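You operate a simulated robot arm through the tools that you are given. There is no shell and no other tool.

The job below is to be done with a simulated two-armed robot. You get a single attempt, and the scene is never put back.

TASK
Pick up the attic carton with one hand, pass it to the other hand and put it on the top of the wheeled zone bench. Set down upright: attic carton.
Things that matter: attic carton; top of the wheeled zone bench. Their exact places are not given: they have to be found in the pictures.

Only the result counts: the job must be done as asked and must still hold three seconds after the hand-in. Knocking over, shifting, dropping, spilling or breaking anything else fails it.

THE ROBOT
Two 7-joint arms with two-finger parallel grippers on one trunk, on a base that moves. Base frame: it is fixed to the floor where the robot stands at the start and does not move with it; the origin is under the middle of the robot, x ahead of it, y to its left, z up. Readings come in m, rad, newtons and seconds.
The left shoulder is at the start at [0.05, 0.165, 1.03], the right one opposite. With the tool pointing down near the work surface each hand reaches from about 0.24 to 0.7 m from the robot's upright axis, wherever it stands, measured 20 degrees to its own side. Places, roughly: attic carton [-2.75, -2.5, 0.75]; top of the wheeled zone bench [-4.3, -3.8, 0.8]. Payload 3.91 kg a hand.
The TCP of each hand is the grasp point between the finger pads, 0.03 m short of the fingertips. In the tool frame z runs along the fingers and y along their closing line. Largest opening 0.11 m; finger width 0.02, thickness 0.01; the body of the gripper, 0.048 by 0.112 m, starts 0.055 m behind the TCP.
Orientation is that of the tool frame in the base frame, as a unit quaternion [w, x, y, z]. With the fingers straight down and closing along the base's y, the tool's x points along the base's -x, its y along +y and its z along -z.

THE INTERFACE
- The arms move only by the tool servo_tool. It takes "left_motion", "right_motion" or both (then of equal length, played together; a hand with none holds still); each is a list that holds one entry, the list of rows, each a list of 7 numbers: the shift along the base's x, y, z in m, then the turn, a rotation vector about the base's x, y, z in rad, then the opening, from 0 (shut) to 1 (fully open). In form: [[[x, y, z, rx, ry, rz, claw], ...]]. A call has 1 to 20 rows; each row shifts and turns the commanded pose from where the row before left it. Each row takes 0.2 s and may step no farther than 0.05 m and 0.15 rad from the row before; otherwise, or with a gripper value out of range, the whole call is refused. Where a pose cannot be reached the arm comes as near as it can. A force on the tool above 40 N (or 10 N above the force at the start of the call, whichever is more), or a blocked arm, ends the call early, and 0.2 s more pass. Each finger travels about 0.045 m/s and halts on what it meets, pressing with about 41 N; the grip force reading is that of the motor and also rises with nothing between the fingers. The clock runs only during rows and for 0.2 s after the last one: add rows that do not move to give the fingers time. It gives the time, the measured TCP pose, the force on the tool (base axes), the opening and the grip force at its end, in the units of the frame above (readings bear some noise), with the torque about the TCP (base axes, N m) and any sound that the robot's microphone picked up.
- Cameras (640 x 400 px; columns grow to the right, rows downward): "scene" is now at [0.1221, 0.0026, 1.2147]; the picture's right is [0.03, -1.00, 0.00], its down [-0.43, -0.01, -0.90] and it looks along [0.90, 0.02, -0.43] (base axes); focal length 259 px, centre (320, 200). "left" rides on the left gripper at [0.072, -0.017, -0.103] in its tool frame; the picture's right is [0.23, 0.97, 0.00], its down [-0.76, 0.18, -0.62] and it looks along [-0.61, 0.14, 0.78] (tool axes); focal length 222 px, centre (320, 200). "right" rides on the right gripper at [0.072, 0.017, -0.103] in its tool frame; the picture's right is [-0.23, 0.97, 0.00], its down [-0.76, -0.18, -0.62] and it looks along [-0.61, -0.14, 0.78] (tool axes); focal length 222 px, centre (320, 200).
- capture(camera): a new picture of that camera. The clock stands still meanwhile.
- lift_body(by): slides the trunk up (or, below 0, down) by that many m; the arms and the scene camera ride with it, the base frame stays. It gives what a move gives, with no picture.
- roll_base(legs): drives the robot by 1 to 6 legs, each [ahead, left, turn to the left] in m, m and rad, along the robot's own axes; the way and the turn of a leg run together, so that a leg with both is an arc; at most 1.5 m and 3.142 rad a leg. The arms and the cameras ride along, it lands a little off, and it stops where it bumps. It gives what a move gives.
- aim_head(pan, tilt): turns the head with the scene camera to pan (to the left, within 1.396 rad either way) and tilt (down, from -0.506 to 1.204), counted from straight ahead of the robot. It gives what a move gives.
- measure_at(camera, pixels): for up to 12 pixels [column, row] of the newest picture of that camera ("zoom" is the newest enlarged one), the place [x, y, z] in the base frame of the surface seen there, good to about 0.003 m. The clock stands still meanwhile.
- enlarge(camera, box): a new picture of the part [left, top, right, bottom] of that camera's present view, enlarged. The clock stands still meanwhile.
- sign_off(): hands the job in; it is judged then, once.

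Leave the grippers open and the arms clear of the work at the hand-in unless told otherwise.

The tools are called after "Emit:" as name(argument=value, ...) on one line, values as JSON. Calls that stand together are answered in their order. servo_tool: Moves the arms, as the interface text tells. Its arguments: {"type":"object","properties":{"left_motion":{"type":"array"},"right_motion":{"type":"array"}},"required":[]} The other tools are called the same way: lift_body (by) moves the trunk up or down; roll_base (legs) drives the base; aim_head (pan, tilt) turns the head that bears the scene camera; capture (camera) takes a picture; measure_at (camera, pixels) gives the place of the surface under pixels of a picture; enlarge (camera, box) takes an enlarged picture of a part of a camera's view; sign_off () hands the job in.

At the start:

```text
t: 0.0
left_eef_pos: [0.4821, 0.1698, 1.041]
left_ee_rot: [0.0, 0.001, 1.0, 0.0]
left_wrist_force: [-0.4, 0.1, -0.6]
left_ft_torque: [-0.03, 0.01, -0.01]
left_grip_width: 0.11
left_grasp_force: 0.1
right_eef_pos: [0.5055, -0.2373, 1.0197]
right_ee_rot: [0.0, -0.001, 1.0, 0.0]
right_wrist_force: [0.3, 0.1, 0.6]
right_ft_torque: [0.05, -0.01, 0.02]
right_grip_width: 0.1101
right_grasp_force: 0.0
trunk travel left (down, up): [-0.25, 0.253]
robot x, y, heading: [-0.0002, -0.0019, 0.0]
head pan, tilt (commanded): [0.026, 0.449]
```

scene: 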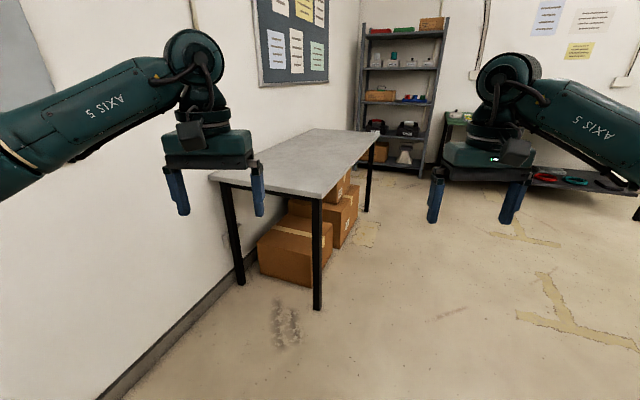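
right: 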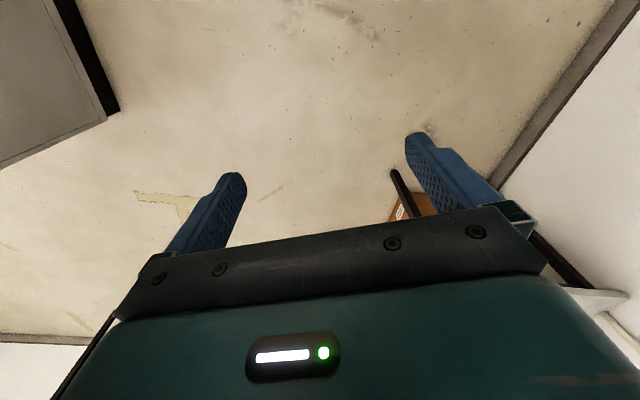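
left: 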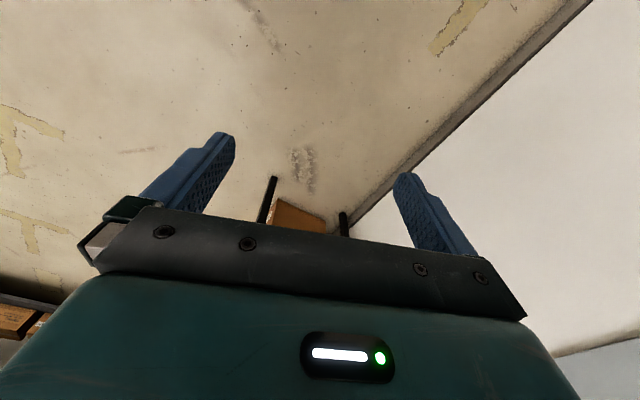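

The start picture shows a table ahead and a shelf, neither of them the target. The carton is said to be behind me on the right, near [-2.75, -2.5]. First I turn the head to the right to see what lies that way.

Emit:
aim_head(pan=-1.396, tilt=0.4)

Emit:
capture(camera="scene")

```text
t: 1.6
left_eef_pos: [0.483, 0.1699, 1.0411]
left_ee_rot: [0.0, 0.0, 1.0, 0.0]
left_wrist_force: [0.3, 0.9, -0.7]
left_ft_torque: [-0.04, -0.01, 0.02]
left_grip_width: 0.1099
left_grasp_force: 0.0
right_eef_pos: [0.5061, -0.2365, 1.0197]
right_ee_rot: [0.001, 0.0, 1.0, 0.0]
right_wrist_force: [0.3, 0.7, 0.2]
right_ft_torque: [0.01, 0.02, 0.0]
right_grip_width: 0.1101
right_grasp_force: 0.0
trunk travel left (down, up): [-0.25, 0.253]
robot x, y, heading: [-0.0031, -0.0006, -0.004]
head pan, tilt (commanded): [-1.396, 0.4]
```

```text
taken
```

scene: 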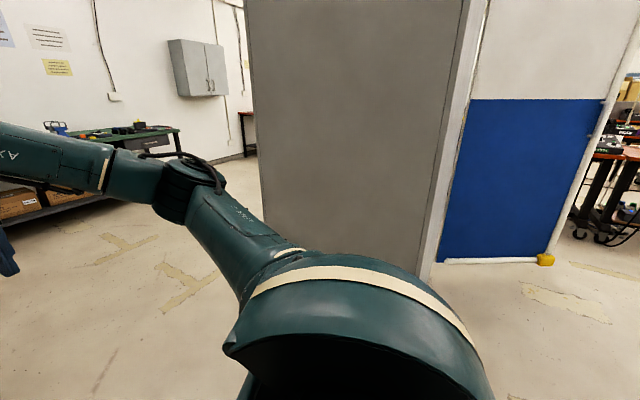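

A grey block (columns 245–470) stands on my right, with a blue panel behind it. I measure the block's near edges, the panel and the floor so that I know my clearance before turning.

Emit:
measure_at(camera="scene", pixels=[[262, 190], [350, 150], [430, 270], [455, 60], [470, 200], [545, 255], [600, 120], [620, 150], [580, 235], [350, 40], [130, 240], [560, 300]])

```text
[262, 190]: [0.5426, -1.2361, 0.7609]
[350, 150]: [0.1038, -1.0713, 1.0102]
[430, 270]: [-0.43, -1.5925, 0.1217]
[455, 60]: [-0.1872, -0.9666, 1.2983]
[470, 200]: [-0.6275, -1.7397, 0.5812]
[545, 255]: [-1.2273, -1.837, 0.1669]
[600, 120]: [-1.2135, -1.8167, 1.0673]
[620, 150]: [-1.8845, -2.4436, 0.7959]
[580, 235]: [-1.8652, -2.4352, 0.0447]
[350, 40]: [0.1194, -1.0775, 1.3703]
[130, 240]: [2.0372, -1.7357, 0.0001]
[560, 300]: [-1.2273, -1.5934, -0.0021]
```

The block's slanted face comes no nearer than about 0.97 m to my axis, and the hands sweep about 0.65 m, so turning on the spot is safe on that side. I turn right by 0.9 rad and look again before going on.

Emit:
roll_base(legs=[[0, 0, -0.9]])

Emit:
capture(camera="scene")

```text
t: 4.3
left_eef_pos: [0.4326, -0.2731, 1.0409]
left_ee_rot: [0.0, 0.433, 0.901, 0.0]
left_wrist_force: [0.3, 1.2, -0.6]
left_ft_torque: [-0.01, -0.01, -0.04]
left_grip_width: 0.11
left_grasp_force: 0.1
right_eef_pos: [0.13, -0.5435, 1.0203]
right_ee_rot: [-0.001, 0.434, 0.901, 0.0]
right_wrist_force: [0.2, -0.5, 0.2]
right_ft_torque: [-0.02, 0.0, 0.01]
right_grip_width: 0.1101
right_grasp_force: 0.0
trunk travel left (down, up): [-0.25, 0.253]
robot x, y, heading: [0.005, 0.0008, -0.897]
head pan, tilt (commanded): [-1.396, 0.4]
```

```text
taken
```

scene: 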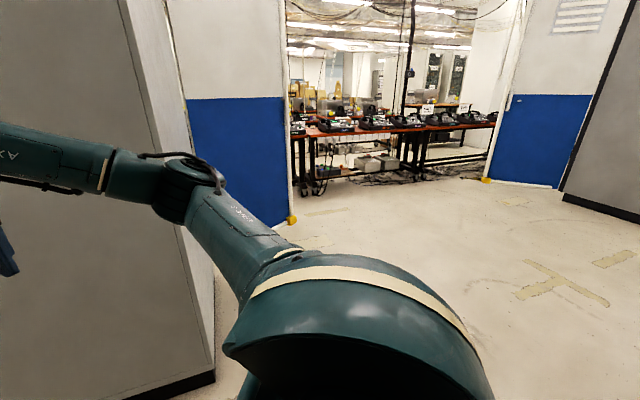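

A doorway lies between the two blue panels, with benches beyond it (columns 290–500). I measure the door edges, the benches beyond and the floor.

Emit:
measure_at(camera="scene", pixels=[[290, 218], [487, 180], [300, 135], [340, 130], [400, 130], [485, 125], [300, 195], [370, 170], [560, 185], [600, 200], [430, 108], [425, 175]])

Emit:
enlarge(camera="scene", box=[280, 60, 520, 210])

```text
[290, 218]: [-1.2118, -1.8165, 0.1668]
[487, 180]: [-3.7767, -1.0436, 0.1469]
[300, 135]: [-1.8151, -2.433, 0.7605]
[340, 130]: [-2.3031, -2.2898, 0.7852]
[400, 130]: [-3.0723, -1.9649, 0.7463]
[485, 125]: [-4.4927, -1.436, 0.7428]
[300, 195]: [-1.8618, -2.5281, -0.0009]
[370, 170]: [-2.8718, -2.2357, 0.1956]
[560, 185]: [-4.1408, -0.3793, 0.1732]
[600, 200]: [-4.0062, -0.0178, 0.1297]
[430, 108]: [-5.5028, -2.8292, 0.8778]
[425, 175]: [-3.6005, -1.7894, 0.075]
```

```text
2.67 times, centred on (400, 135) of scene
```

zoom: 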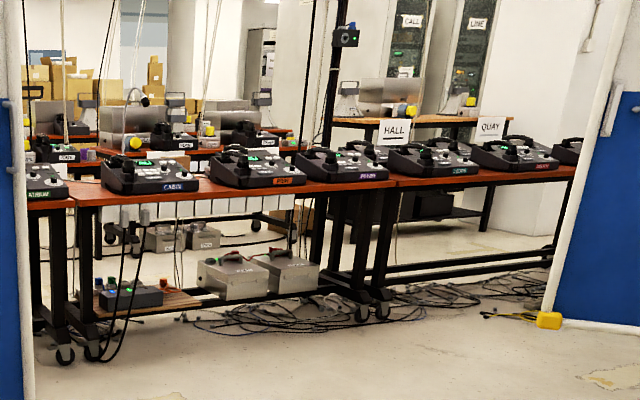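

Beyond the doorway is a row of wheeled benches holding labelled black devices, with signs such as HALL and QUAY. The carton should be on or near this row. I turn right by another 1.4 rad to face the doorway and set the head straight ahead.

Emit:
roll_base(legs=[[0, 0, -1.4]])

Emit:
aim_head(pan=0.0, tilt=0.3)

Emit:
capture(camera="scene")

```text
t: 8.1
left_eef_pos: [-0.2, -0.4711, 1.041]
left_ee_rot: [0.0, 0.914, 0.405, 0.0]
left_wrist_force: [-0.7, -0.3, -0.4]
left_ft_torque: [-0.01, 0.02, 0.02]
left_grip_width: 0.11
left_grasp_force: 0.1
right_eef_pos: [-0.5156, -0.2155, 1.0203]
right_ee_rot: [0.0, 0.914, 0.405, 0.0]
right_wrist_force: [-0.2, 0.3, 1.5]
right_ft_torque: [0.02, 0.01, -0.01]
right_grip_width: 0.1099
right_grasp_force: 0.0
trunk travel left (down, up): [-0.25, 0.253]
robot x, y, heading: [0.0, -0.0033, -2.305]
head pan, tilt (commanded): [-1.396, 0.4]
```

```text
t: 9.7
left_eef_pos: [-0.1989, -0.4706, 1.0401]
left_ee_rot: [0.0, 0.915, 0.404, 0.0]
left_wrist_force: [-0.2, 0.5, 0.2]
left_ft_torque: [-0.02, 0.03, 0.02]
left_grip_width: 0.1102
left_grasp_force: 0.1
right_eef_pos: [-0.5149, -0.2154, 1.0194]
right_ee_rot: [0.0, 0.914, 0.405, 0.0]
right_wrist_force: [-0.2, -1.3, 0.1]
right_ft_torque: [-0.02, -0.03, 0.0]
right_grip_width: 0.11
right_grasp_force: 0.0
trunk travel left (down, up): [-0.25, 0.253]
robot x, y, heading: [0.0045, 0.0017, -2.307]
head pan, tilt (commanded): [0.0, 0.3]
```

```text
taken
```

scene: 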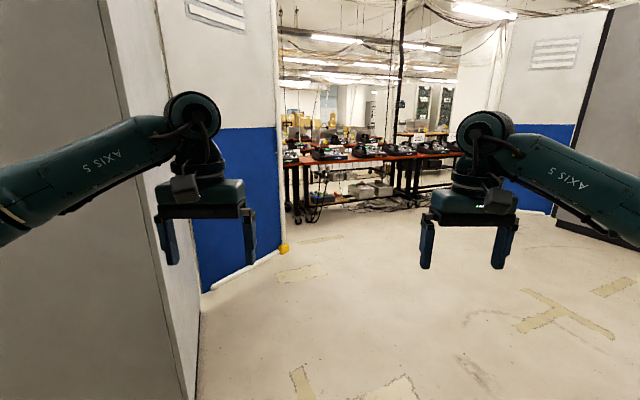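

The left cabinet edge is near [-0.19, -0.97] and the doorway runs from [-1.21, -1.82] to [-3.78, -1.04]. I drive diagonally ahead and to the right to about [-1.8, -1.0], keeping more than 0.4 m between the left hand and the cabinet.

Emit:
roll_base(legs=[[0.4, -0.5, 0], [1.4, -0.15, 0]])

Emit:
capture(camera="scene")

```text
t: 21.3
left_eef_pos: [-1.9191, -1.3629, 1.0422]
left_ee_rot: [0.0, 0.916, 0.402, 0.0]
left_wrist_force: [0.2, 0.8, 0.6]
left_ft_torque: [-0.01, 0.01, 0.0]
left_grip_width: 0.1098
left_grasp_force: 0.0
right_eef_pos: [-2.233, -1.1054, 1.0189]
right_ee_rot: [0.0, 0.916, 0.401, -0.001]
right_wrist_force: [-0.5, 0.4, 0.3]
right_ft_torque: [-0.01, -0.01, 0.0]
right_grip_width: 0.1101
right_grasp_force: 0.1
trunk travel left (down, up): [-0.25, 0.253]
robot x, y, heading: [-1.7154, -0.8953, -2.313]
head pan, tilt (commanded): [0.0, 0.3]
```

```text
taken
```

scene: 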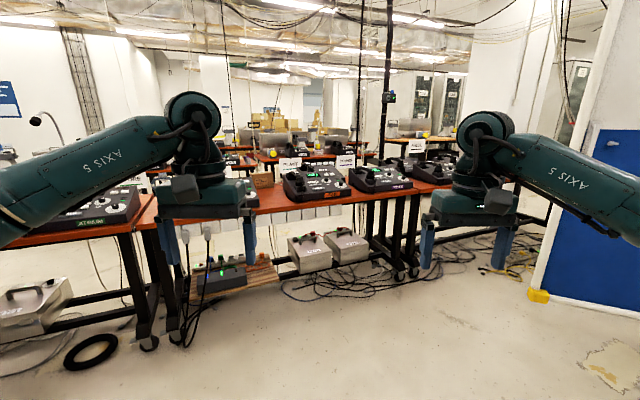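

Emit:
enlarge(camera="scene", box=[160, 90, 480, 290])

Emit:
measure_at(camera="scene", pixels=[[263, 180], [275, 208], [300, 205], [380, 190], [320, 180], [290, 162], [343, 160], [205, 262], [440, 183], [120, 225], [360, 300], [270, 120]])

```text
2.00 times, centred on (320, 190) of scene
```

zoom: 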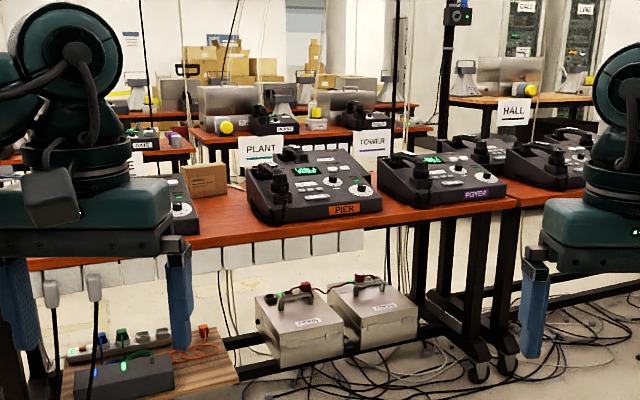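

```text
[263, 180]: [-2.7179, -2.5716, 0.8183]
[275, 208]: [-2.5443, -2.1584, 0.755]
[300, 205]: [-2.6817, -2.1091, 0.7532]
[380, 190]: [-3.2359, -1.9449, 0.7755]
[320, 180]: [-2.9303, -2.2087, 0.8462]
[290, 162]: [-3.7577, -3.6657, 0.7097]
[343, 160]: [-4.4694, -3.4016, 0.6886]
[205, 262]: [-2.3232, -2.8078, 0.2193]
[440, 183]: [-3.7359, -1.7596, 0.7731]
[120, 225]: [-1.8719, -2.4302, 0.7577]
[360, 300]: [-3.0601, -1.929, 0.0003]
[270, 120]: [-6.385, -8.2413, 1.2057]
```

A small brown carton stands on the bench at about pixel (263, 180), measured [-2.72, -2.57, 0.82], to the left of the PIER device. I look at it enlarged, then raise the view and pan left and right for the carton's name, the ZONE bench and a way through.

Emit:
enlarge(camera="scene", box=[220, 130, 380, 230])

Emit:
aim_head(pan=0.5, tilt=0.2)

Emit:
capture(camera="scene")

Emit:
aim_head(pan=-0.5, tilt=0.2)

Emit:
capture(camera="scene")

```text
4.00 times, centred on (300, 180) of scene
```

zoom: 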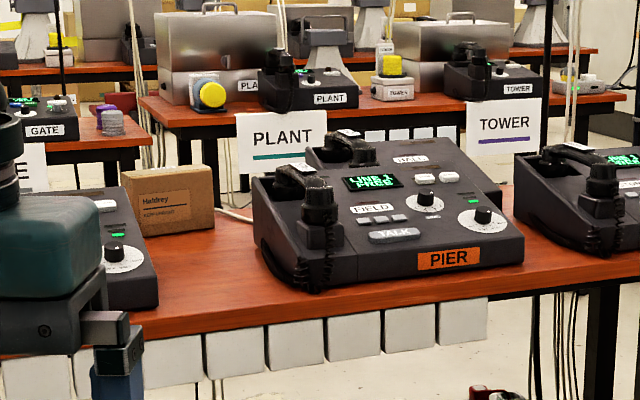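

```text
t: 22.2
left_eef_pos: [-1.9189, -1.3644, 1.0414]
left_ee_rot: [0.001, 0.916, 0.402, -0.001]
left_wrist_force: [0.2, 0.0, 0.8]
left_ft_torque: [0.0, 0.01, 0.01]
left_grip_width: 0.1102
left_grasp_force: 0.1
right_eef_pos: [-2.2323, -1.1057, 1.0195]
right_ee_rot: [0.0, 0.916, 0.401, 0.0]
right_wrist_force: [1.0, 0.2, -0.2]
right_ft_torque: [0.01, 0.0, 0.03]
right_grip_width: 0.1098
right_grasp_force: 0.1
trunk travel left (down, up): [-0.25, 0.253]
robot x, y, heading: [-1.7206, -0.8958, -2.316]
head pan, tilt (commanded): [0.499, 0.201]
```

```text
taken
```

scene: 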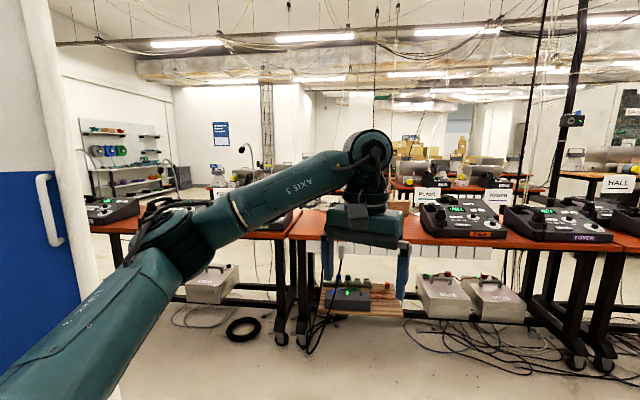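

```text
t: 23.5
left_eef_pos: [-1.9189, -1.3647, 1.0421]
left_ee_rot: [0.0, 0.916, 0.402, 0.0]
left_wrist_force: [-0.7, 0.5, 0.8]
left_ft_torque: [-0.02, 0.02, 0.0]
left_grip_width: 0.1098
left_grasp_force: 0.1
right_eef_pos: [-2.2339, -1.1054, 1.0204]
right_ee_rot: [0.001, 0.916, 0.401, 0.0]
right_wrist_force: [0.6, 0.2, -0.7]
right_ft_torque: [0.03, -0.01, 0.0]
right_grip_width: 0.1098
right_grasp_force: 0.1
trunk travel left (down, up): [-0.25, 0.253]
robot x, y, heading: [-1.7143, -0.8951, -2.317]
head pan, tilt (commanded): [-0.499, 0.201]
```

```text
taken
```

scene: 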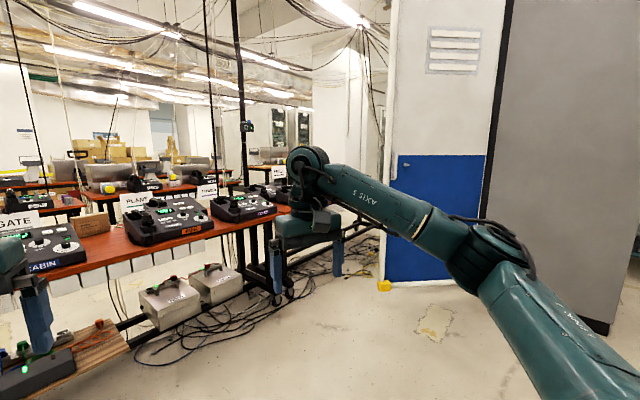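

The carton bears the print "Haldrey" and stands left of PIER. The second row carries signs GATE, PLANT and TOWER and should hold the bench near [-4.3, -3.8]. I need a way into the aisle between the rows. I raise the trunk for a better view and measure points of this picture first.

Emit:
measure_at(camera="scene", pixels=[[130, 205], [207, 192], [92, 222], [85, 195], [105, 193], [190, 188], [235, 182], [270, 240], [60, 213], [265, 162], [384, 286], [20, 220]])

Emit:
lift_body(by=0.25)

Emit:
aim_head(pan=0.3, tilt=0.3)

Emit:
capture(camera="scene")

```text
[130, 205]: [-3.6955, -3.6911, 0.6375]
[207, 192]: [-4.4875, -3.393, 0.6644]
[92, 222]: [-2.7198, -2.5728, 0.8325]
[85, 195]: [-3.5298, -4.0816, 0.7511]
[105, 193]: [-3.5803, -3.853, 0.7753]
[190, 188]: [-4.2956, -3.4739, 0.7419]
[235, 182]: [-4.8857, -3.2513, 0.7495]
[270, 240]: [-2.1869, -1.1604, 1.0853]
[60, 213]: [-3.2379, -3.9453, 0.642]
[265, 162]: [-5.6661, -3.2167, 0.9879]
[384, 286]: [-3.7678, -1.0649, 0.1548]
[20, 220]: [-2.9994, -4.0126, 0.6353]
```

```text
t: 26.1
left_eef_pos: [-1.9199, -1.3628, 1.2915]
left_ee_rot: [0.0, 0.916, 0.402, 0.0]
left_wrist_force: [0.5, 0.0, 0.2]
left_ft_torque: [0.02, -0.01, 0.04]
left_grip_width: 0.1101
left_grasp_force: 0.1
right_eef_pos: [-2.2325, -1.1052, 1.269]
right_ee_rot: [0.001, 0.916, 0.401, 0.0]
right_wrist_force: [0.1, -0.7, 0.0]
right_ft_torque: [0.0, -0.01, 0.03]
right_grip_width: 0.1103
right_grasp_force: 0.0
trunk travel left (down, up): [-0.5, 0.003]
robot x, y, heading: [-1.7178, -0.895, -2.316]
head pan, tilt (commanded): [-0.499, 0.201]
```

```text
t: 27.2
left_eef_pos: [-1.9206, -1.3633, 1.2915]
left_ee_rot: [0.001, 0.916, 0.402, 0.0]
left_wrist_force: [-0.3, -0.2, -0.1]
left_ft_torque: [-0.02, 0.01, 0.0]
left_grip_width: 0.11
left_grasp_force: 0.0
right_eef_pos: [-2.2336, -1.1053, 1.27]
right_ee_rot: [0.001, 0.916, 0.4, 0.0]
right_wrist_force: [0.5, 0.0, 0.5]
right_ft_torque: [-0.01, 0.03, 0.01]
right_grip_width: 0.1099
right_grasp_force: 0.0
trunk travel left (down, up): [-0.5, 0.003]
robot x, y, heading: [-1.7179, -0.8959, -2.317]
head pan, tilt (commanded): [0.3, 0.3]
```

```text
taken
```

scene: 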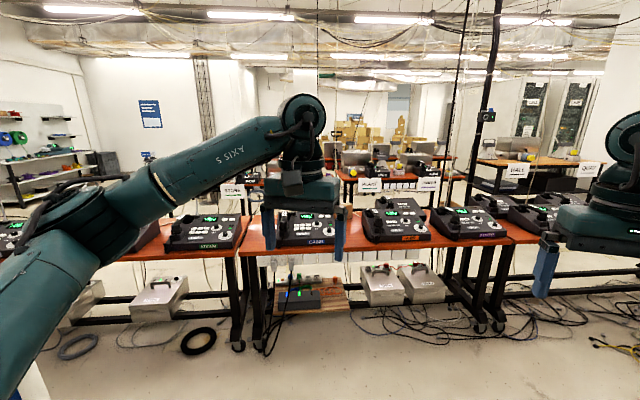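

The aisle between the rows is about 1.2 m wide. I still need an entrance, so I turn left to face the row squarely (heading about -1.93) and look left and right with the head.

Emit:
roll_base(legs=[[0.25, -0.2, 0.38]])

Emit:
aim_head(pan=0.9, tilt=0.35)

Emit:
capture(camera="scene")

Emit:
aim_head(pan=-0.7, tilt=0.35)

Emit:
capture(camera="scene")

```text
t: 29.6
left_eef_pos: [-2.0335, -1.5086, 1.2921]
left_ee_rot: [0.0, 0.826, 0.564, 0.0]
left_wrist_force: [0.1, 0.0, 0.0]
left_ft_torque: [0.01, -0.03, 0.01]
left_grip_width: 0.11
left_grasp_force: 0.1
right_eef_pos: [-2.4221, -1.3822, 1.2702]
right_ee_rot: [0.0, 0.826, 0.564, 0.0]
right_wrist_force: [0.2, -1.2, 0.0]
right_ft_torque: [-0.01, -0.02, 0.04]
right_grip_width: 0.1101
right_grasp_force: 0.0
trunk travel left (down, up): [-0.5, 0.003]
robot x, y, heading: [-2.0193, -0.9957, -1.942]
head pan, tilt (commanded): [0.3, 0.3]
```

```text
t: 30.6
left_eef_pos: [-2.0355, -1.5087, 1.292]
left_ee_rot: [0.0, 0.825, 0.564, 0.0]
left_wrist_force: [-0.2, -1.0, -0.3]
left_ft_torque: [0.03, -0.02, 0.01]
left_grip_width: 0.1099
left_grasp_force: 0.0
right_eef_pos: [-2.4201, -1.3807, 1.2696]
right_ee_rot: [-0.001, 0.826, 0.563, 0.0]
right_wrist_force: [-0.1, 0.8, -0.3]
right_ft_torque: [-0.01, 0.02, 0.0]
right_grip_width: 0.11
right_grasp_force: 0.0
trunk travel left (down, up): [-0.5, 0.003]
robot x, y, heading: [-2.0183, -1.0018, -1.94]
head pan, tilt (commanded): [0.901, 0.351]
```

```text
taken
```

scene: 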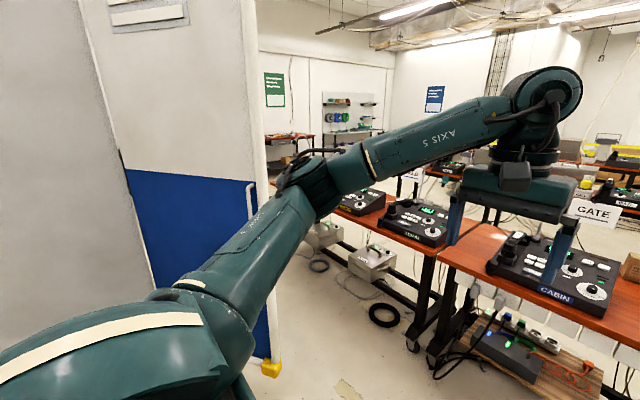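

```text
t: 32.3
left_eef_pos: [-2.0347, -1.5092, 1.2916]
left_ee_rot: [-0.001, 0.826, 0.564, -0.001]
left_wrist_force: [0.8, 0.0, 0.0]
left_ft_torque: [-0.01, 0.0, 0.02]
left_grip_width: 0.1099
left_grasp_force: 0.0
right_eef_pos: [-2.4209, -1.3828, 1.2683]
right_ee_rot: [0.0, 0.826, 0.563, 0.0]
right_wrist_force: [-0.4, -0.1, -0.2]
right_ft_torque: [0.0, -0.03, 0.01]
right_grip_width: 0.1099
right_grasp_force: 0.0
trunk travel left (down, up): [-0.5, 0.003]
robot x, y, heading: [-2.0193, -0.9975, -1.946]
head pan, tilt (commanded): [-0.7, 0.351]
```

```text
taken
```

scene: 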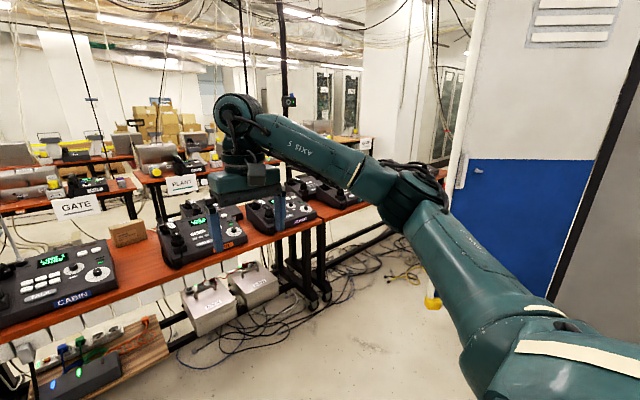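

Row 1 runs on to the left behind the door panel, so I cannot yet see its end. I move 0.45 m closer, staying about 0.8 m from the bench front, and look left and right along the row.

Emit:
roll_base(legs=[[0.45, 0.1, 0]])

Emit:
aim_head(pan=1.2, tilt=0.35)

Emit:
capture(camera="scene")

Emit:
measure_at(camera="scene", pixels=[[320, 200], [200, 200], [280, 250], [350, 250], [420, 250], [260, 210], [300, 180], [380, 190], [450, 230], [500, 260], [250, 300], [300, 320]])

```text
t: 35.0
left_eef_pos: [-2.1051, -1.9665, 1.2915]
left_ee_rot: [0.0, 0.826, 0.564, 0.0]
left_wrist_force: [0.2, 0.2, -0.4]
left_ft_torque: [0.02, 0.02, 0.01]
left_grip_width: 0.1099
left_grasp_force: 0.1
right_eef_pos: [-2.4914, -1.8401, 1.2694]
right_ee_rot: [0.0, 0.825, 0.565, 0.0]
right_wrist_force: [-0.4, 0.9, 0.8]
right_ft_torque: [0.02, 0.01, 0.02]
right_grip_width: 0.11
right_grasp_force: 0.0
trunk travel left (down, up): [-0.5, 0.003]
robot x, y, heading: [-2.0896, -1.4542, -1.938]
head pan, tilt (commanded): [-0.7, 0.351]
```

```text
t: 36.9
left_eef_pos: [-2.1045, -1.9659, 1.2901]
left_ee_rot: [0.0, 0.825, 0.565, -0.001]
left_wrist_force: [-0.2, -0.9, -0.2]
left_ft_torque: [0.02, 0.0, -0.01]
left_grip_width: 0.1099
left_grasp_force: 0.1
right_eef_pos: [-2.4899, -1.8406, 1.2697]
right_ee_rot: [0.0, 0.825, 0.565, 0.0]
right_wrist_force: [0.9, -0.1, -0.2]
right_ft_torque: [-0.03, -0.02, 0.03]
right_grip_width: 0.1101
right_grasp_force: 0.1
trunk travel left (down, up): [-0.5, 0.003]
robot x, y, heading: [-2.0887, -1.4528, -1.946]
head pan, tilt (commanded): [1.201, 0.351]
```

```text
taken
```

scene: 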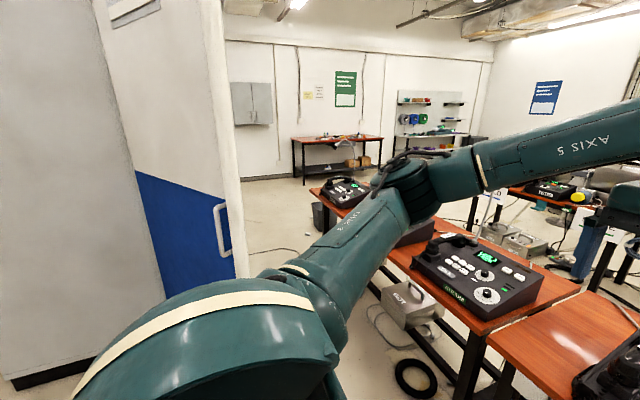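

```text
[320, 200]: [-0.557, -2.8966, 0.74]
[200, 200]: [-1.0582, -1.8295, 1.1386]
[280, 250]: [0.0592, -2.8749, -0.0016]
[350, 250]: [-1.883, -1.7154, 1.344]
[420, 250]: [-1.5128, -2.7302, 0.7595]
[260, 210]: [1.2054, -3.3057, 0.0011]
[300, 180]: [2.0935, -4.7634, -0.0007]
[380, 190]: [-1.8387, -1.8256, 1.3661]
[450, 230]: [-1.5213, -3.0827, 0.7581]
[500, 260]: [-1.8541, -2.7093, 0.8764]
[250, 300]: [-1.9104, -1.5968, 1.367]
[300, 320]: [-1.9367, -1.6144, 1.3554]
```

The left end of row 1 is near [-0.56, -2.90], with open floor beyond it, so I can go round that end. A black coil on the floor, at (415, 380), lies near my path between wall and bench. I look down that way to measure it and the room between wall edge and bench.

Emit:
aim_head(pan=0.95, tilt=0.75)

Emit:
capture(camera="scene")

```text
t: 37.8
left_eef_pos: [-2.1055, -1.9663, 1.2915]
left_ee_rot: [0.0, 0.825, 0.564, 0.0]
left_wrist_force: [1.0, 0.9, 0.0]
left_ft_torque: [0.01, -0.02, 0.02]
left_grip_width: 0.1103
left_grasp_force: 0.1
right_eef_pos: [-2.4897, -1.8418, 1.2705]
right_ee_rot: [-0.001, 0.825, 0.565, 0.0]
right_wrist_force: [0.1, 0.5, 0.1]
right_ft_torque: [0.0, 0.0, 0.02]
right_grip_width: 0.1101
right_grasp_force: 0.0
trunk travel left (down, up): [-0.5, 0.003]
robot x, y, heading: [-2.0881, -1.4565, -1.944]
head pan, tilt (commanded): [0.949, 0.75]
```

```text
taken
```

scene: 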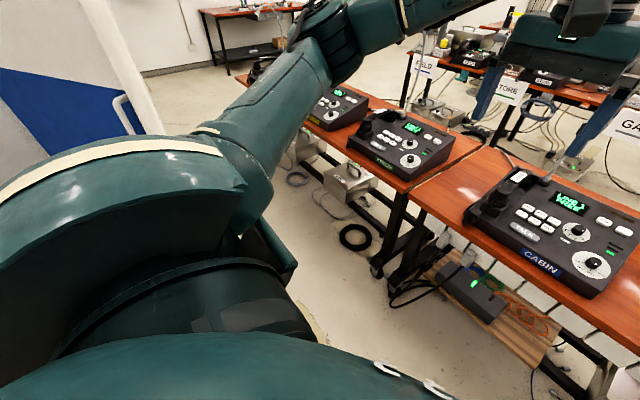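

I see the coil at about (356, 236), bench wheels at (375, 265), a board at (500, 310) and the wall edge near (150, 120). I measure them.

Emit:
measure_at(camera="scene", pixels=[[343, 230], [340, 240], [356, 250], [374, 270], [390, 300], [330, 205], [290, 182], [155, 130], [430, 300], [500, 350], [545, 390], [320, 280]])

Emit:
enlarge(camera="scene", box=[250, 60, 570, 260])

```text
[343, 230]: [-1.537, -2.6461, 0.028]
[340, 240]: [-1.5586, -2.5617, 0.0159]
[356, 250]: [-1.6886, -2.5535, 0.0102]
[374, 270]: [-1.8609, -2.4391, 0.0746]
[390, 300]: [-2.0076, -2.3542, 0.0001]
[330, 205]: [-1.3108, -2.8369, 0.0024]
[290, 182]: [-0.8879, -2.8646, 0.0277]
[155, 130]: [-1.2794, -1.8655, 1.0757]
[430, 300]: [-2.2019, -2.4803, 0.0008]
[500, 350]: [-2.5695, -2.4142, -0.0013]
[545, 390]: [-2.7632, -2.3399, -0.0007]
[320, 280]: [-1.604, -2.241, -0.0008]
```

```text
2.00 times, centred on (410, 160) of scene
```

zoom: 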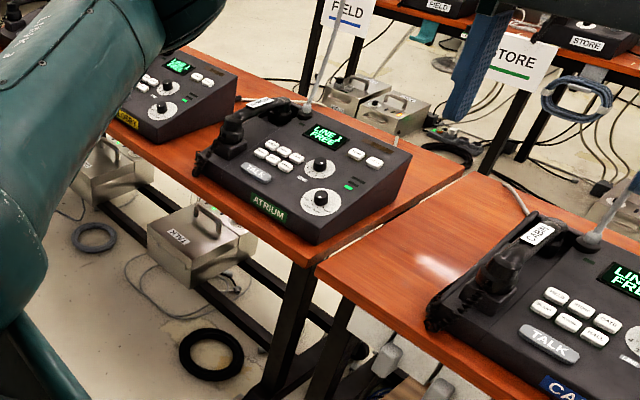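

The coil's nearest edge lies level with the bench front and the floor ahead of it is free. Hanging cords end behind the devices (for example at zoom (310, 105)), so the hands should stay off the bench's middle. I look straight down to see the outline of my own base.

Emit:
aim_head(pan=0.0, tilt=1.2)

Emit:
capture(camera="scene")

Emit:
measure_at(camera="scene", pixels=[[320, 390], [320, 350], [320, 300], [250, 380], [390, 380], [320, 250], [220, 330], [420, 330], [320, 200], [200, 390], [440, 390], [320, 100]])

```text
t: 39.0
left_eef_pos: [-2.1043, -1.9657, 1.2916]
left_ee_rot: [0.0, 0.825, 0.565, 0.0]
left_wrist_force: [-0.5, 0.2, 1.0]
left_ft_torque: [0.03, 0.01, 0.0]
left_grip_width: 0.11
left_grasp_force: 0.0
right_eef_pos: [-2.4928, -1.8401, 1.2702]
right_ee_rot: [0.0, 0.825, 0.565, 0.0]
right_wrist_force: [0.1, -0.2, 0.2]
right_ft_torque: [0.02, -0.02, -0.01]
right_grip_width: 0.1098
right_grasp_force: 0.1
trunk travel left (down, up): [-0.5, 0.003]
robot x, y, heading: [-2.0865, -1.4532, -1.937]
head pan, tilt (commanded): [0.0, 1.201]
```

```text
taken
```

scene: 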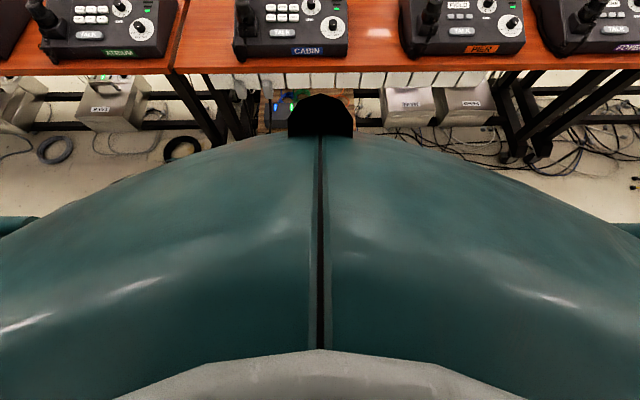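

```text
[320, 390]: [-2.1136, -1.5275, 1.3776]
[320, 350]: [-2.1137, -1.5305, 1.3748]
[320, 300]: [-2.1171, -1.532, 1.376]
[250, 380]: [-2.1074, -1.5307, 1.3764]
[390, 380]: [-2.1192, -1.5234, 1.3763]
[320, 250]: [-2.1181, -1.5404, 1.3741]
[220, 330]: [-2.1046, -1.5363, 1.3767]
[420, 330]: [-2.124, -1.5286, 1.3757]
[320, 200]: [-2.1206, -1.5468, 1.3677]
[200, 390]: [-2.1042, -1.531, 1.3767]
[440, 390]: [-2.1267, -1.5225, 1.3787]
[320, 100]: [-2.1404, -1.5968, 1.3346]
```

The trunk hides the base from the head camera. I use the left hand's camera instead, turning the left hand about 1.1 rad about my left axis [0.93, -0.366, 0] so that it looks back at my own base. Nothing is within 0.3 m of the hand there.

Emit:
servo_tool(left_motion=[[[0, 0, 0, 0.13, -0.051, 0, 1], [0, 0, 0, 0.13, -0.051, 0, 1], [0, 0, 0, 0.13, -0.051, 0, 1], [0, 0, 0, 0.13, -0.051, 0, 1], [0, 0, 0, 0.13, -0.051, 0, 1], [0, 0, 0, 0.13, -0.051, 0, 1], [0, 0, 0, 0.13, -0.051, 0, 1], [0, 0, 0, 0.13, -0.051, 0, 1]]])

Emit:
capture(camera="left")

```text
t: 40.8
left_eef_pos: [-2.0703, -1.8484, 1.2187]
left_ee_rot: [-0.281, 0.715, 0.489, 0.414]
left_wrist_force: [0.2, -0.7, 0.8]
left_ft_torque: [-0.02, -0.01, -0.03]
left_grip_width: 0.1099
left_grasp_force: 0.1
left hand out of reach, approached as far as the arm can: row 5, 6, 7, 8
right_eef_pos: [-2.4906, -1.84, 1.2696]
right_ee_rot: [0.0, 0.825, 0.566, 0.0]
right_wrist_force: [-0.3, -0.4, -0.3]
right_ft_torque: [-0.01, 0.01, 0.0]
right_grip_width: 0.1099
right_grasp_force: 0.1
trunk travel left (down, up): [-0.5, 0.003]
robot x, y, heading: [-2.0903, -1.4543, -1.938]
head pan, tilt (commanded): [0.0, 1.201]
```

```text
taken
```

left: 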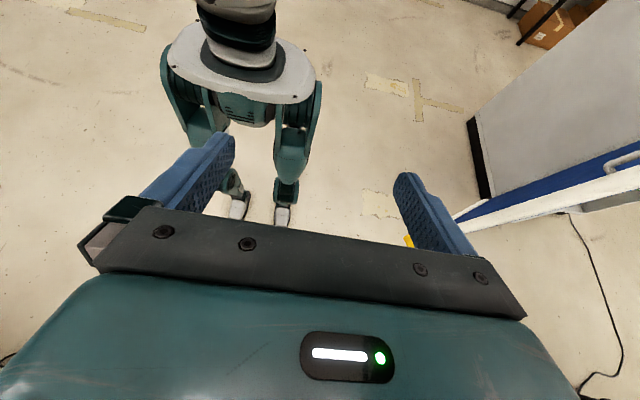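

The picture shows my own lower body: two legs with small feet near (238, 208) and (283, 213), so the base is narrow. I measure the hips and feet and the wall corner near (440, 235).

Emit:
measure_at(camera="left", pixels=[[240, 208], [283, 215], [168, 80], [316, 100], [240, 100], [235, 185], [285, 190], [290, 130], [412, 238], [560, 205], [620, 180], [290, 160]])

```text
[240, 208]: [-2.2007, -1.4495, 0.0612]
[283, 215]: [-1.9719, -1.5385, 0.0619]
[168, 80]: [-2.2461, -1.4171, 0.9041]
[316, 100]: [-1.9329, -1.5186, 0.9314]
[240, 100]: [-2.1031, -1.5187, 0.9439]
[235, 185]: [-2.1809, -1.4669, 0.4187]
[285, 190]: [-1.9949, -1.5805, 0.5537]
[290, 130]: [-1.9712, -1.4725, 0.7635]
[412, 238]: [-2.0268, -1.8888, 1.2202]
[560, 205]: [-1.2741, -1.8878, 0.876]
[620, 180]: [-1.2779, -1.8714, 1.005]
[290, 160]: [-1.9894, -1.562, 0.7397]
```

My body is only about 0.36 m wide and 0.25 m deep, so it fits the 0.70 m gap beside the door handle. I turn the left hand back down and draw both hands about 0.15 m toward the body, along [0.366, 0.93], to keep them off the bench's cords.

Emit:
servo_tool(left_motion=[[[0, 0, 0, -0.13, 0.051, 0, 1], [0, 0, 0, -0.13, 0.051, 0, 1], [0, 0, 0, -0.13, 0.051, 0, 1], [0, 0, 0, -0.13, 0.051, 0, 1], [0, 0, 0, -0.13, 0.051, 0, 1], [0, 0, 0, -0.13, 0.051, 0, 1], [0, 0, 0, -0.13, 0.051, 0, 1], [0, 0, 0, -0.13, 0.051, 0, 1], [0, 0, 0, 0, 0, 0, 1], [0.014, 0.035, 0, 0, 0, 0, 1], [0.014, 0.035, 0, 0, 0, 0, 1], [0.014, 0.035, 0, 0, 0, 0, 1], [0.014, 0.035, 0, 0, 0, 0, 1]]], right_motion=[[[0, 0, 0, 0, 0, 0, 1], [0, 0, 0, 0, 0, 0, 1], [0, 0, 0, 0, 0, 0, 1], [0, 0, 0, 0, 0, 0, 1], [0, 0, 0, 0, 0, 0, 1], [0, 0, 0, 0, 0, 0, 1], [0, 0, 0, 0, 0, 0, 1], [0, 0, 0, 0, 0, 0, 1], [0, 0, 0, 0, 0, 0, 1], [0.014, 0.035, 0, 0, 0, 0, 1], [0.014, 0.035, 0, 0, 0, 0, 1], [0.014, 0.035, 0, 0, 0, 0, 1], [0.014, 0.035, 0, 0, 0, 0, 1]]])

Emit:
aim_head(pan=0.3, tilt=0.5)

Emit:
capture(camera="scene")

```text
t: 43.7
left_eef_pos: [-2.0245, -1.7268, 1.2309]
left_ee_rot: [0.028, 0.823, 0.566, -0.03]
left_wrist_force: [4.1, -14.5, -0.9]
left_ft_torque: [1.5, 0.45, -0.59]
left_grip_width: 0.1102
left_grasp_force: 0.1
left hand out of reach, approached as far as the arm can: row 13
right_eef_pos: [-2.4356, -1.7021, 1.2684]
right_ee_rot: [0.001, 0.825, 0.565, 0.0]
right_wrist_force: [0.1, -0.7, 0.5]
right_ft_torque: [0.02, 0.0, 0.0]
right_grip_width: 0.1099
right_grasp_force: 0.1
trunk travel left (down, up): [-0.5, 0.003]
robot x, y, heading: [-2.0898, -1.4562, -1.935]
head pan, tilt (commanded): [0.0, 1.201]
stopped in row 13 (left hand): the force on the tool passed its limit at 82 N (the readings are from after the stop); the commanded pose is now the measured one
```

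```text
t: 44.7
left_eef_pos: [-2.0261, -1.7267, 1.2296]
left_ee_rot: [0.027, 0.823, 0.566, -0.031]
left_wrist_force: [5.1, -31.3, -1.7]
left_ft_torque: [3.15, 0.53, -0.91]
left_grip_width: 0.1098
left_grasp_force: 0.1
right_eef_pos: [-2.4352, -1.7018, 1.2688]
right_ee_rot: [0.001, 0.825, 0.565, -0.001]
right_wrist_force: [-0.7, 0.0, -0.2]
right_ft_torque: [0.0, 0.0, -0.02]
right_grip_width: 0.1098
right_grasp_force: 0.0
trunk travel left (down, up): [-0.5, 0.003]
robot x, y, heading: [-2.0868, -1.4569, -1.938]
head pan, tilt (commanded): [0.3, 0.499]
```

```text
taken
```

scene: 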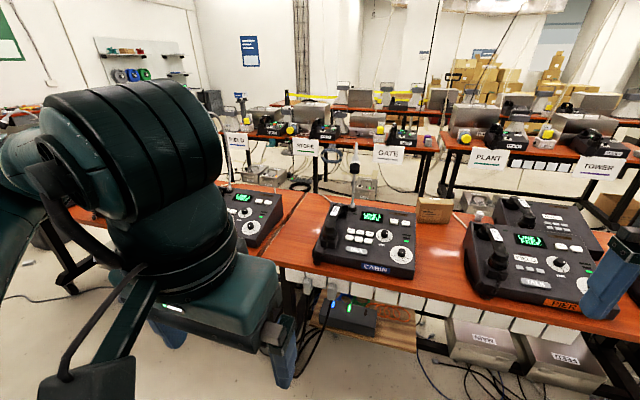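

The left hand came too near my own trunk and presses on it with about 31 N. I move it about 0.12 m forward, a little outward and up to free it.

Emit:
servo_tool(left_motion=[[[-0.008, -0.03, 0.005, 0, 0, 0, 1], [-0.005, -0.035, 0.01, 0, 0, 0, 1], [0.005, -0.035, 0.015, 0, 0, 0, 1], [0.005, -0.03, 0.015, 0, 0, 0, 1], [0, 0, 0, 0, 0, 0, 1]]])

Emit:
capture(camera="scene")

```text
t: 45.9
left_eef_pos: [-2.0282, -1.8561, 1.2759]
left_ee_rot: [0.027, 0.824, 0.565, -0.03]
left_wrist_force: [0.5, 0.6, -0.6]
left_ft_torque: [0.03, 0.0, -0.03]
left_grip_width: 0.1101
left_grasp_force: 0.1
right_eef_pos: [-2.4357, -1.7015, 1.2697]
right_ee_rot: [0.001, 0.825, 0.565, 0.0]
right_wrist_force: [0.8, 0.0, 0.1]
right_ft_torque: [0.03, 0.02, 0.02]
right_grip_width: 0.11
right_grasp_force: 0.1
trunk travel left (down, up): [-0.5, 0.003]
robot x, y, heading: [-2.0855, -1.4554, -1.938]
head pan, tilt (commanded): [0.3, 0.499]
```

```text
taken
```

scene: 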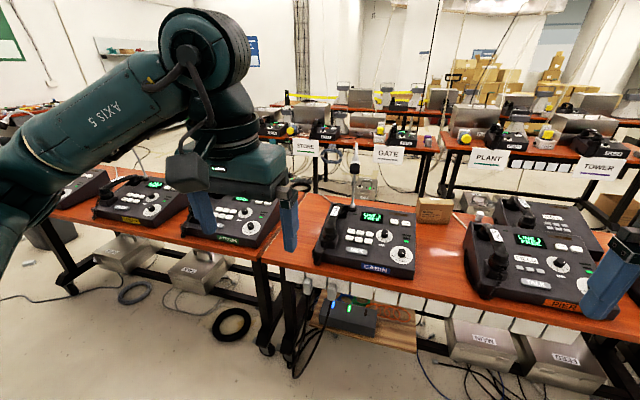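

The hand is free. Signs FIELD, STORE and GATE hang on one row-2 bench, PLANT and TOWER on the next. I enlarge the carton and the row-2 bench to look for further names.

Emit:
enlarge(camera="scene", box=[420, 60, 640, 200])

Emit:
enlarge(camera="scene", box=[240, 60, 460, 200])

Emit:
enlarge(camera="scene", box=[390, 170, 510, 250])

```text
2.86 times, centred on (530, 130) of scene
```

zoom: 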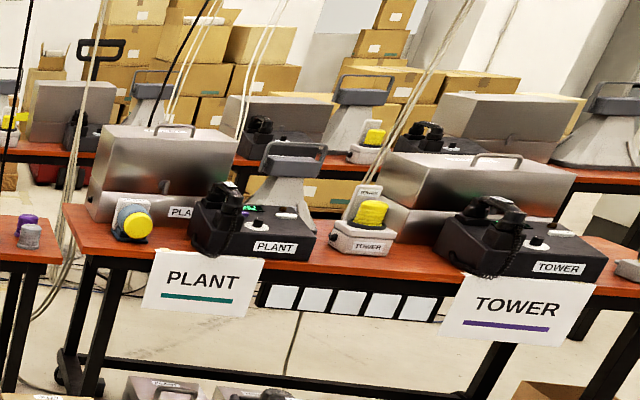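

```text
2.86 times, centred on (350, 130) of scene
```

zoom: 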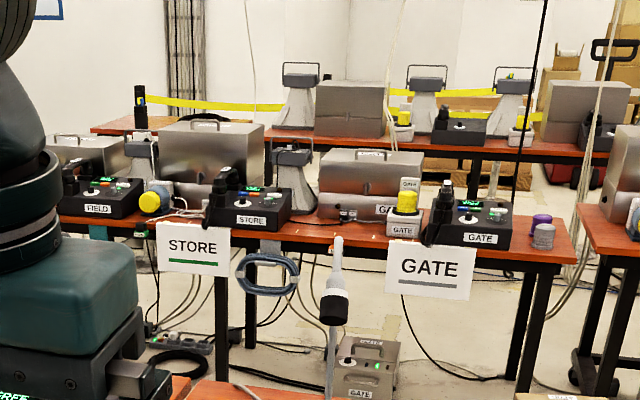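

```text
5.00 times, centred on (450, 210) of scene
```

zoom: 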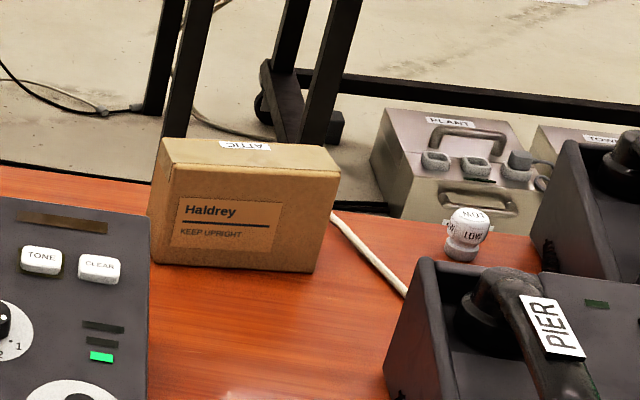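

The carton's top reads ATTIC and its face "KEEP UPRIGHT", so it is the right carton. The PLANT/TOWER bench stands on castors while the GATE bench does not, so it is the wheeled zone bench at about [-4.3, -3.8]. I go ahead 0.44 m, then sidestep 0.6 m left along row 1.

Emit:
roll_base(legs=[[0.44, 0, 0], [0, 0.6, 0]])

Emit:
aim_head(pan=1.3, tilt=0.45)

Emit:
capture(camera="scene")

```text
t: 53.9
left_eef_pos: [-1.6424, -2.4909, 1.2748]
left_ee_rot: [0.027, 0.825, 0.563, -0.029]
left_wrist_force: [-0.3, 0.2, -0.3]
left_ft_torque: [0.0, 0.03, 0.0]
left_grip_width: 0.1101
left_grasp_force: 0.1
right_eef_pos: [-2.048, -2.3348, 1.27]
right_ee_rot: [0.0, 0.827, 0.562, 0.0]
right_wrist_force: [0.0, 0.6, -0.3]
right_ft_torque: [-0.01, 0.01, 0.02]
right_grip_width: 0.1099
right_grasp_force: 0.0
trunk travel left (down, up): [-0.5, 0.003]
robot x, y, heading: [-1.6984, -2.0879, -1.945]
head pan, tilt (commanded): [0.3, 0.499]
```

```text
t: 55.2
left_eef_pos: [-1.6415, -2.4913, 1.2752]
left_ee_rot: [0.027, 0.826, 0.563, -0.03]
left_wrist_force: [0.6, -0.4, -1.1]
left_ft_torque: [-0.02, -0.03, -0.03]
left_grip_width: 0.1099
left_grasp_force: 0.1
right_eef_pos: [-2.0475, -2.3344, 1.2697]
right_ee_rot: [0.0, 0.827, 0.563, -0.001]
right_wrist_force: [0.7, -0.7, 0.5]
right_ft_torque: [-0.02, -0.01, -0.02]
right_grip_width: 0.1101
right_grasp_force: 0.1
trunk travel left (down, up): [-0.5, 0.003]
robot x, y, heading: [-1.6961, -2.0883, -1.949]
head pan, tilt (commanded): [1.3, 0.45]
```

```text
taken
```

scene: 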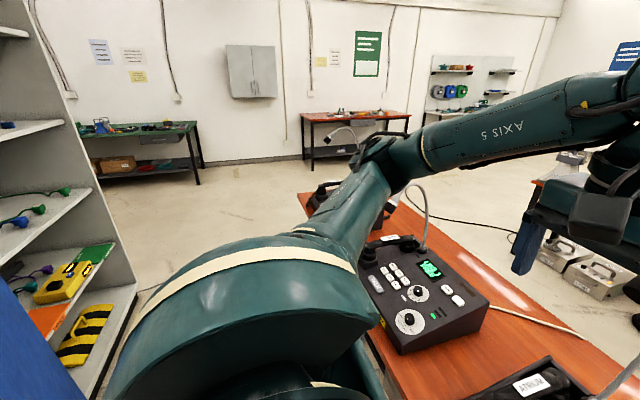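

A shelving unit stands on the left (columns 0–135) behind the wall. I measure its front edges, the bench end and the floor to check the gap.

Emit:
measure_at(camera="scene", pixels=[[137, 285], [115, 240], [60, 120], [30, 20], [100, 380], [80, 195], [305, 198], [330, 200], [200, 220], [160, 290], [450, 230], [20, 330]])

```text
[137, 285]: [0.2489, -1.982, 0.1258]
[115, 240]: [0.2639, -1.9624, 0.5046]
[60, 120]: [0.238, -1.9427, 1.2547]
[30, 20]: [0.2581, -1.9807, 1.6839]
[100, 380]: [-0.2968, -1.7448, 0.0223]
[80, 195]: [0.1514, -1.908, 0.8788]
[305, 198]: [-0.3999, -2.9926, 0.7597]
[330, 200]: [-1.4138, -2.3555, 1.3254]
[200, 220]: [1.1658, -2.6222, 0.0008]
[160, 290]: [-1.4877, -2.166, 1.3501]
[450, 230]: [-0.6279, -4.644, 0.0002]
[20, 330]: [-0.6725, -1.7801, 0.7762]
```

The shelves are more than 1 m off the row line beyond the door and the bench ends at about [-0.40, -2.99], so the way is clear. I sidestep 2.15 m left to pass the bench end.

Emit:
roll_base(legs=[[0, 1.1, 0], [-0.05, 1.05, 0]])

Emit:
aim_head(pan=0.0, tilt=0.45)

Emit:
capture(camera="scene")

```text
t: 74.3
left_eef_pos: [0.381, -3.2347, 1.2751]
left_ee_rot: [0.027, 0.825, 0.563, -0.03]
left_wrist_force: [0.4, 0.1, -0.2]
left_ft_torque: [-0.01, 0.02, -0.01]
left_grip_width: 0.1101
left_grasp_force: 0.2
right_eef_pos: [-0.0246, -3.0792, 1.2698]
right_ee_rot: [0.0, 0.827, 0.562, -0.001]
right_wrist_force: [0.3, 0.6, 0.1]
right_ft_torque: [-0.02, -0.01, -0.01]
right_grip_width: 0.1099
right_grasp_force: 0.0
trunk travel left (down, up): [-0.5, 0.003]
robot x, y, heading: [0.3244, -2.8323, -1.947]
head pan, tilt (commanded): [1.3, 0.45]
```

```text
t: 75.8
left_eef_pos: [0.38, -3.2357, 1.2758]
left_ee_rot: [0.027, 0.826, 0.563, -0.03]
left_wrist_force: [-0.2, 1.3, 0.6]
left_ft_torque: [0.0, -0.02, 0.01]
left_grip_width: 0.1101
left_grasp_force: 0.2
right_eef_pos: [-0.0243, -3.0797, 1.2694]
right_ee_rot: [0.0, 0.827, 0.562, 0.0]
right_wrist_force: [-0.2, -0.4, -0.1]
right_ft_torque: [-0.05, 0.02, 0.0]
right_grip_width: 0.11
right_grasp_force: 0.0
trunk travel left (down, up): [-0.5, 0.003]
robot x, y, heading: [0.3246, -2.8331, -1.946]
head pan, tilt (commanded): [0.0, 0.45]
```

```text
taken
```

scene: 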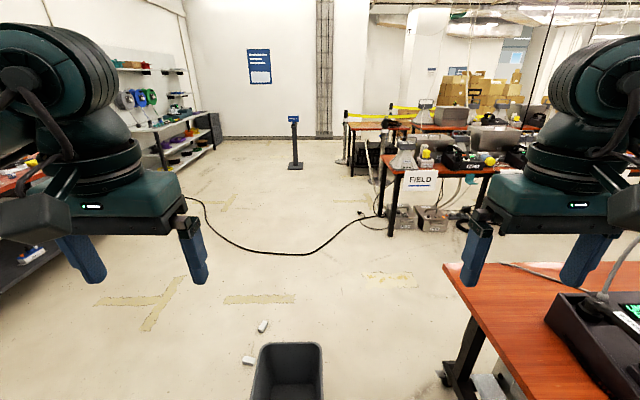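

A waste bin (285, 375) and litter stand just ahead, and a black cable crosses the floor at (290, 250). I measure them together with the bench corner and row 2.

Emit:
measure_at(camera="scene", pixels=[[255, 390], [322, 390], [265, 345], [320, 345], [248, 360], [263, 327], [290, 252], [352, 228], [447, 268], [447, 375], [395, 170], [392, 230]])

Emit:
aim_head(pan=-0.5, tilt=0.5)

Emit:
capture(camera="scene")

```text
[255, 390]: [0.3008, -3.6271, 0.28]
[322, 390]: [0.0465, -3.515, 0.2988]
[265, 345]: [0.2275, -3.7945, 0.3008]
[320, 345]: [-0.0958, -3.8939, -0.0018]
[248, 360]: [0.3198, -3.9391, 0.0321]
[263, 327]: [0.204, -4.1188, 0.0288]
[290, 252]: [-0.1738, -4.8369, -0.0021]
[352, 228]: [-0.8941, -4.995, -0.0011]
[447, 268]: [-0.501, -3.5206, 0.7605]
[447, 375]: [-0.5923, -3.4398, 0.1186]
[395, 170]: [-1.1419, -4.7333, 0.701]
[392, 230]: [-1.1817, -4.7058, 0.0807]
```

```text
t: 76.7
left_eef_pos: [0.382, -3.2355, 1.2764]
left_ee_rot: [0.026, 0.825, 0.563, -0.03]
left_wrist_force: [0.1, -0.4, 0.2]
left_ft_torque: [-0.01, -0.04, 0.01]
left_grip_width: 0.11
left_grasp_force: 0.1
right_eef_pos: [-0.0251, -3.0793, 1.2688]
right_ee_rot: [0.001, 0.826, 0.563, -0.001]
right_wrist_force: [0.9, 0.1, -0.4]
right_ft_torque: [0.05, -0.02, 0.0]
right_grip_width: 0.11
right_grasp_force: 0.0
trunk travel left (down, up): [-0.5, 0.003]
robot x, y, heading: [0.3288, -2.8359, -1.947]
head pan, tilt (commanded): [-0.499, 0.499]
```

```text
taken
```

scene: 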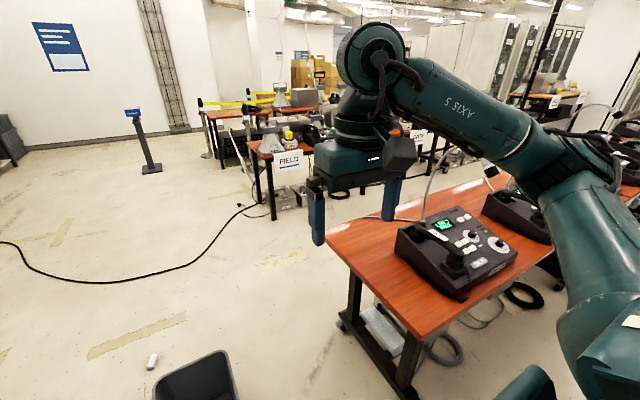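

The bin spans about x 0.05–0.30, y -3.8 to -3.5, leaving only about 0.48 m beside the bench end. I'd rather pass on the bin's far side. I look left to check the room there.

Emit:
aim_head(pan=0.7, tilt=0.5)

Emit:
capture(camera="scene")

Emit:
measure_at(camera="scene", pixels=[[320, 200], [250, 150], [320, 120], [400, 200], [450, 250], [500, 300], [350, 300], [200, 180], [550, 200], [600, 350], [300, 260], [420, 130]])

```text
t: 78.1
left_eef_pos: [0.3819, -3.2343, 1.2756]
left_ee_rot: [0.027, 0.826, 0.562, -0.03]
left_wrist_force: [0.6, -1.1, 0.1]
left_ft_torque: [-0.01, 0.0, 0.02]
left_grip_width: 0.11
left_grasp_force: 0.1
right_eef_pos: [-0.0252, -3.0793, 1.27]
right_ee_rot: [0.001, 0.827, 0.563, 0.0]
right_wrist_force: [0.1, 0.7, 0.6]
right_ft_torque: [0.0, -0.01, 0.02]
right_grip_width: 0.11
right_grasp_force: 0.0
trunk travel left (down, up): [-0.5, 0.003]
robot x, y, heading: [0.3289, -2.8325, -1.946]
head pan, tilt (commanded): [0.7, 0.499]
```

```text
taken
```

scene: 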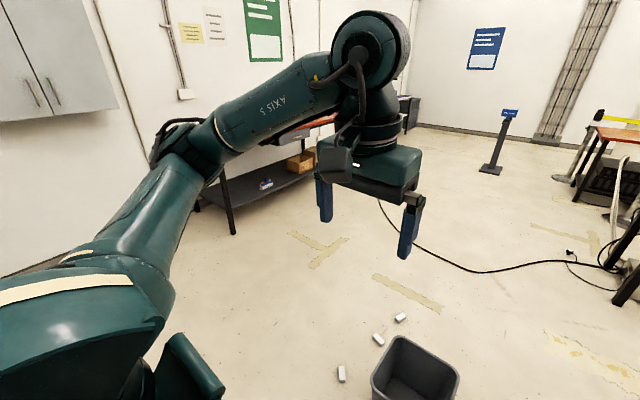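

```text
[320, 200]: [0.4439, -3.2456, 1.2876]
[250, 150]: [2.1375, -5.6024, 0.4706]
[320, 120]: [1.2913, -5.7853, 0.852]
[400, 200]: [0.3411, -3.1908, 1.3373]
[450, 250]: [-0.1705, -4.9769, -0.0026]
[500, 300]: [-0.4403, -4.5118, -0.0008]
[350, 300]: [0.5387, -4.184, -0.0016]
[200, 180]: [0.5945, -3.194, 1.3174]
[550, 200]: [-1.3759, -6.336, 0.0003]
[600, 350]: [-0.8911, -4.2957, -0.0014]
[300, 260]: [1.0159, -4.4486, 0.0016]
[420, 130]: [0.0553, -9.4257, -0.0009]
```

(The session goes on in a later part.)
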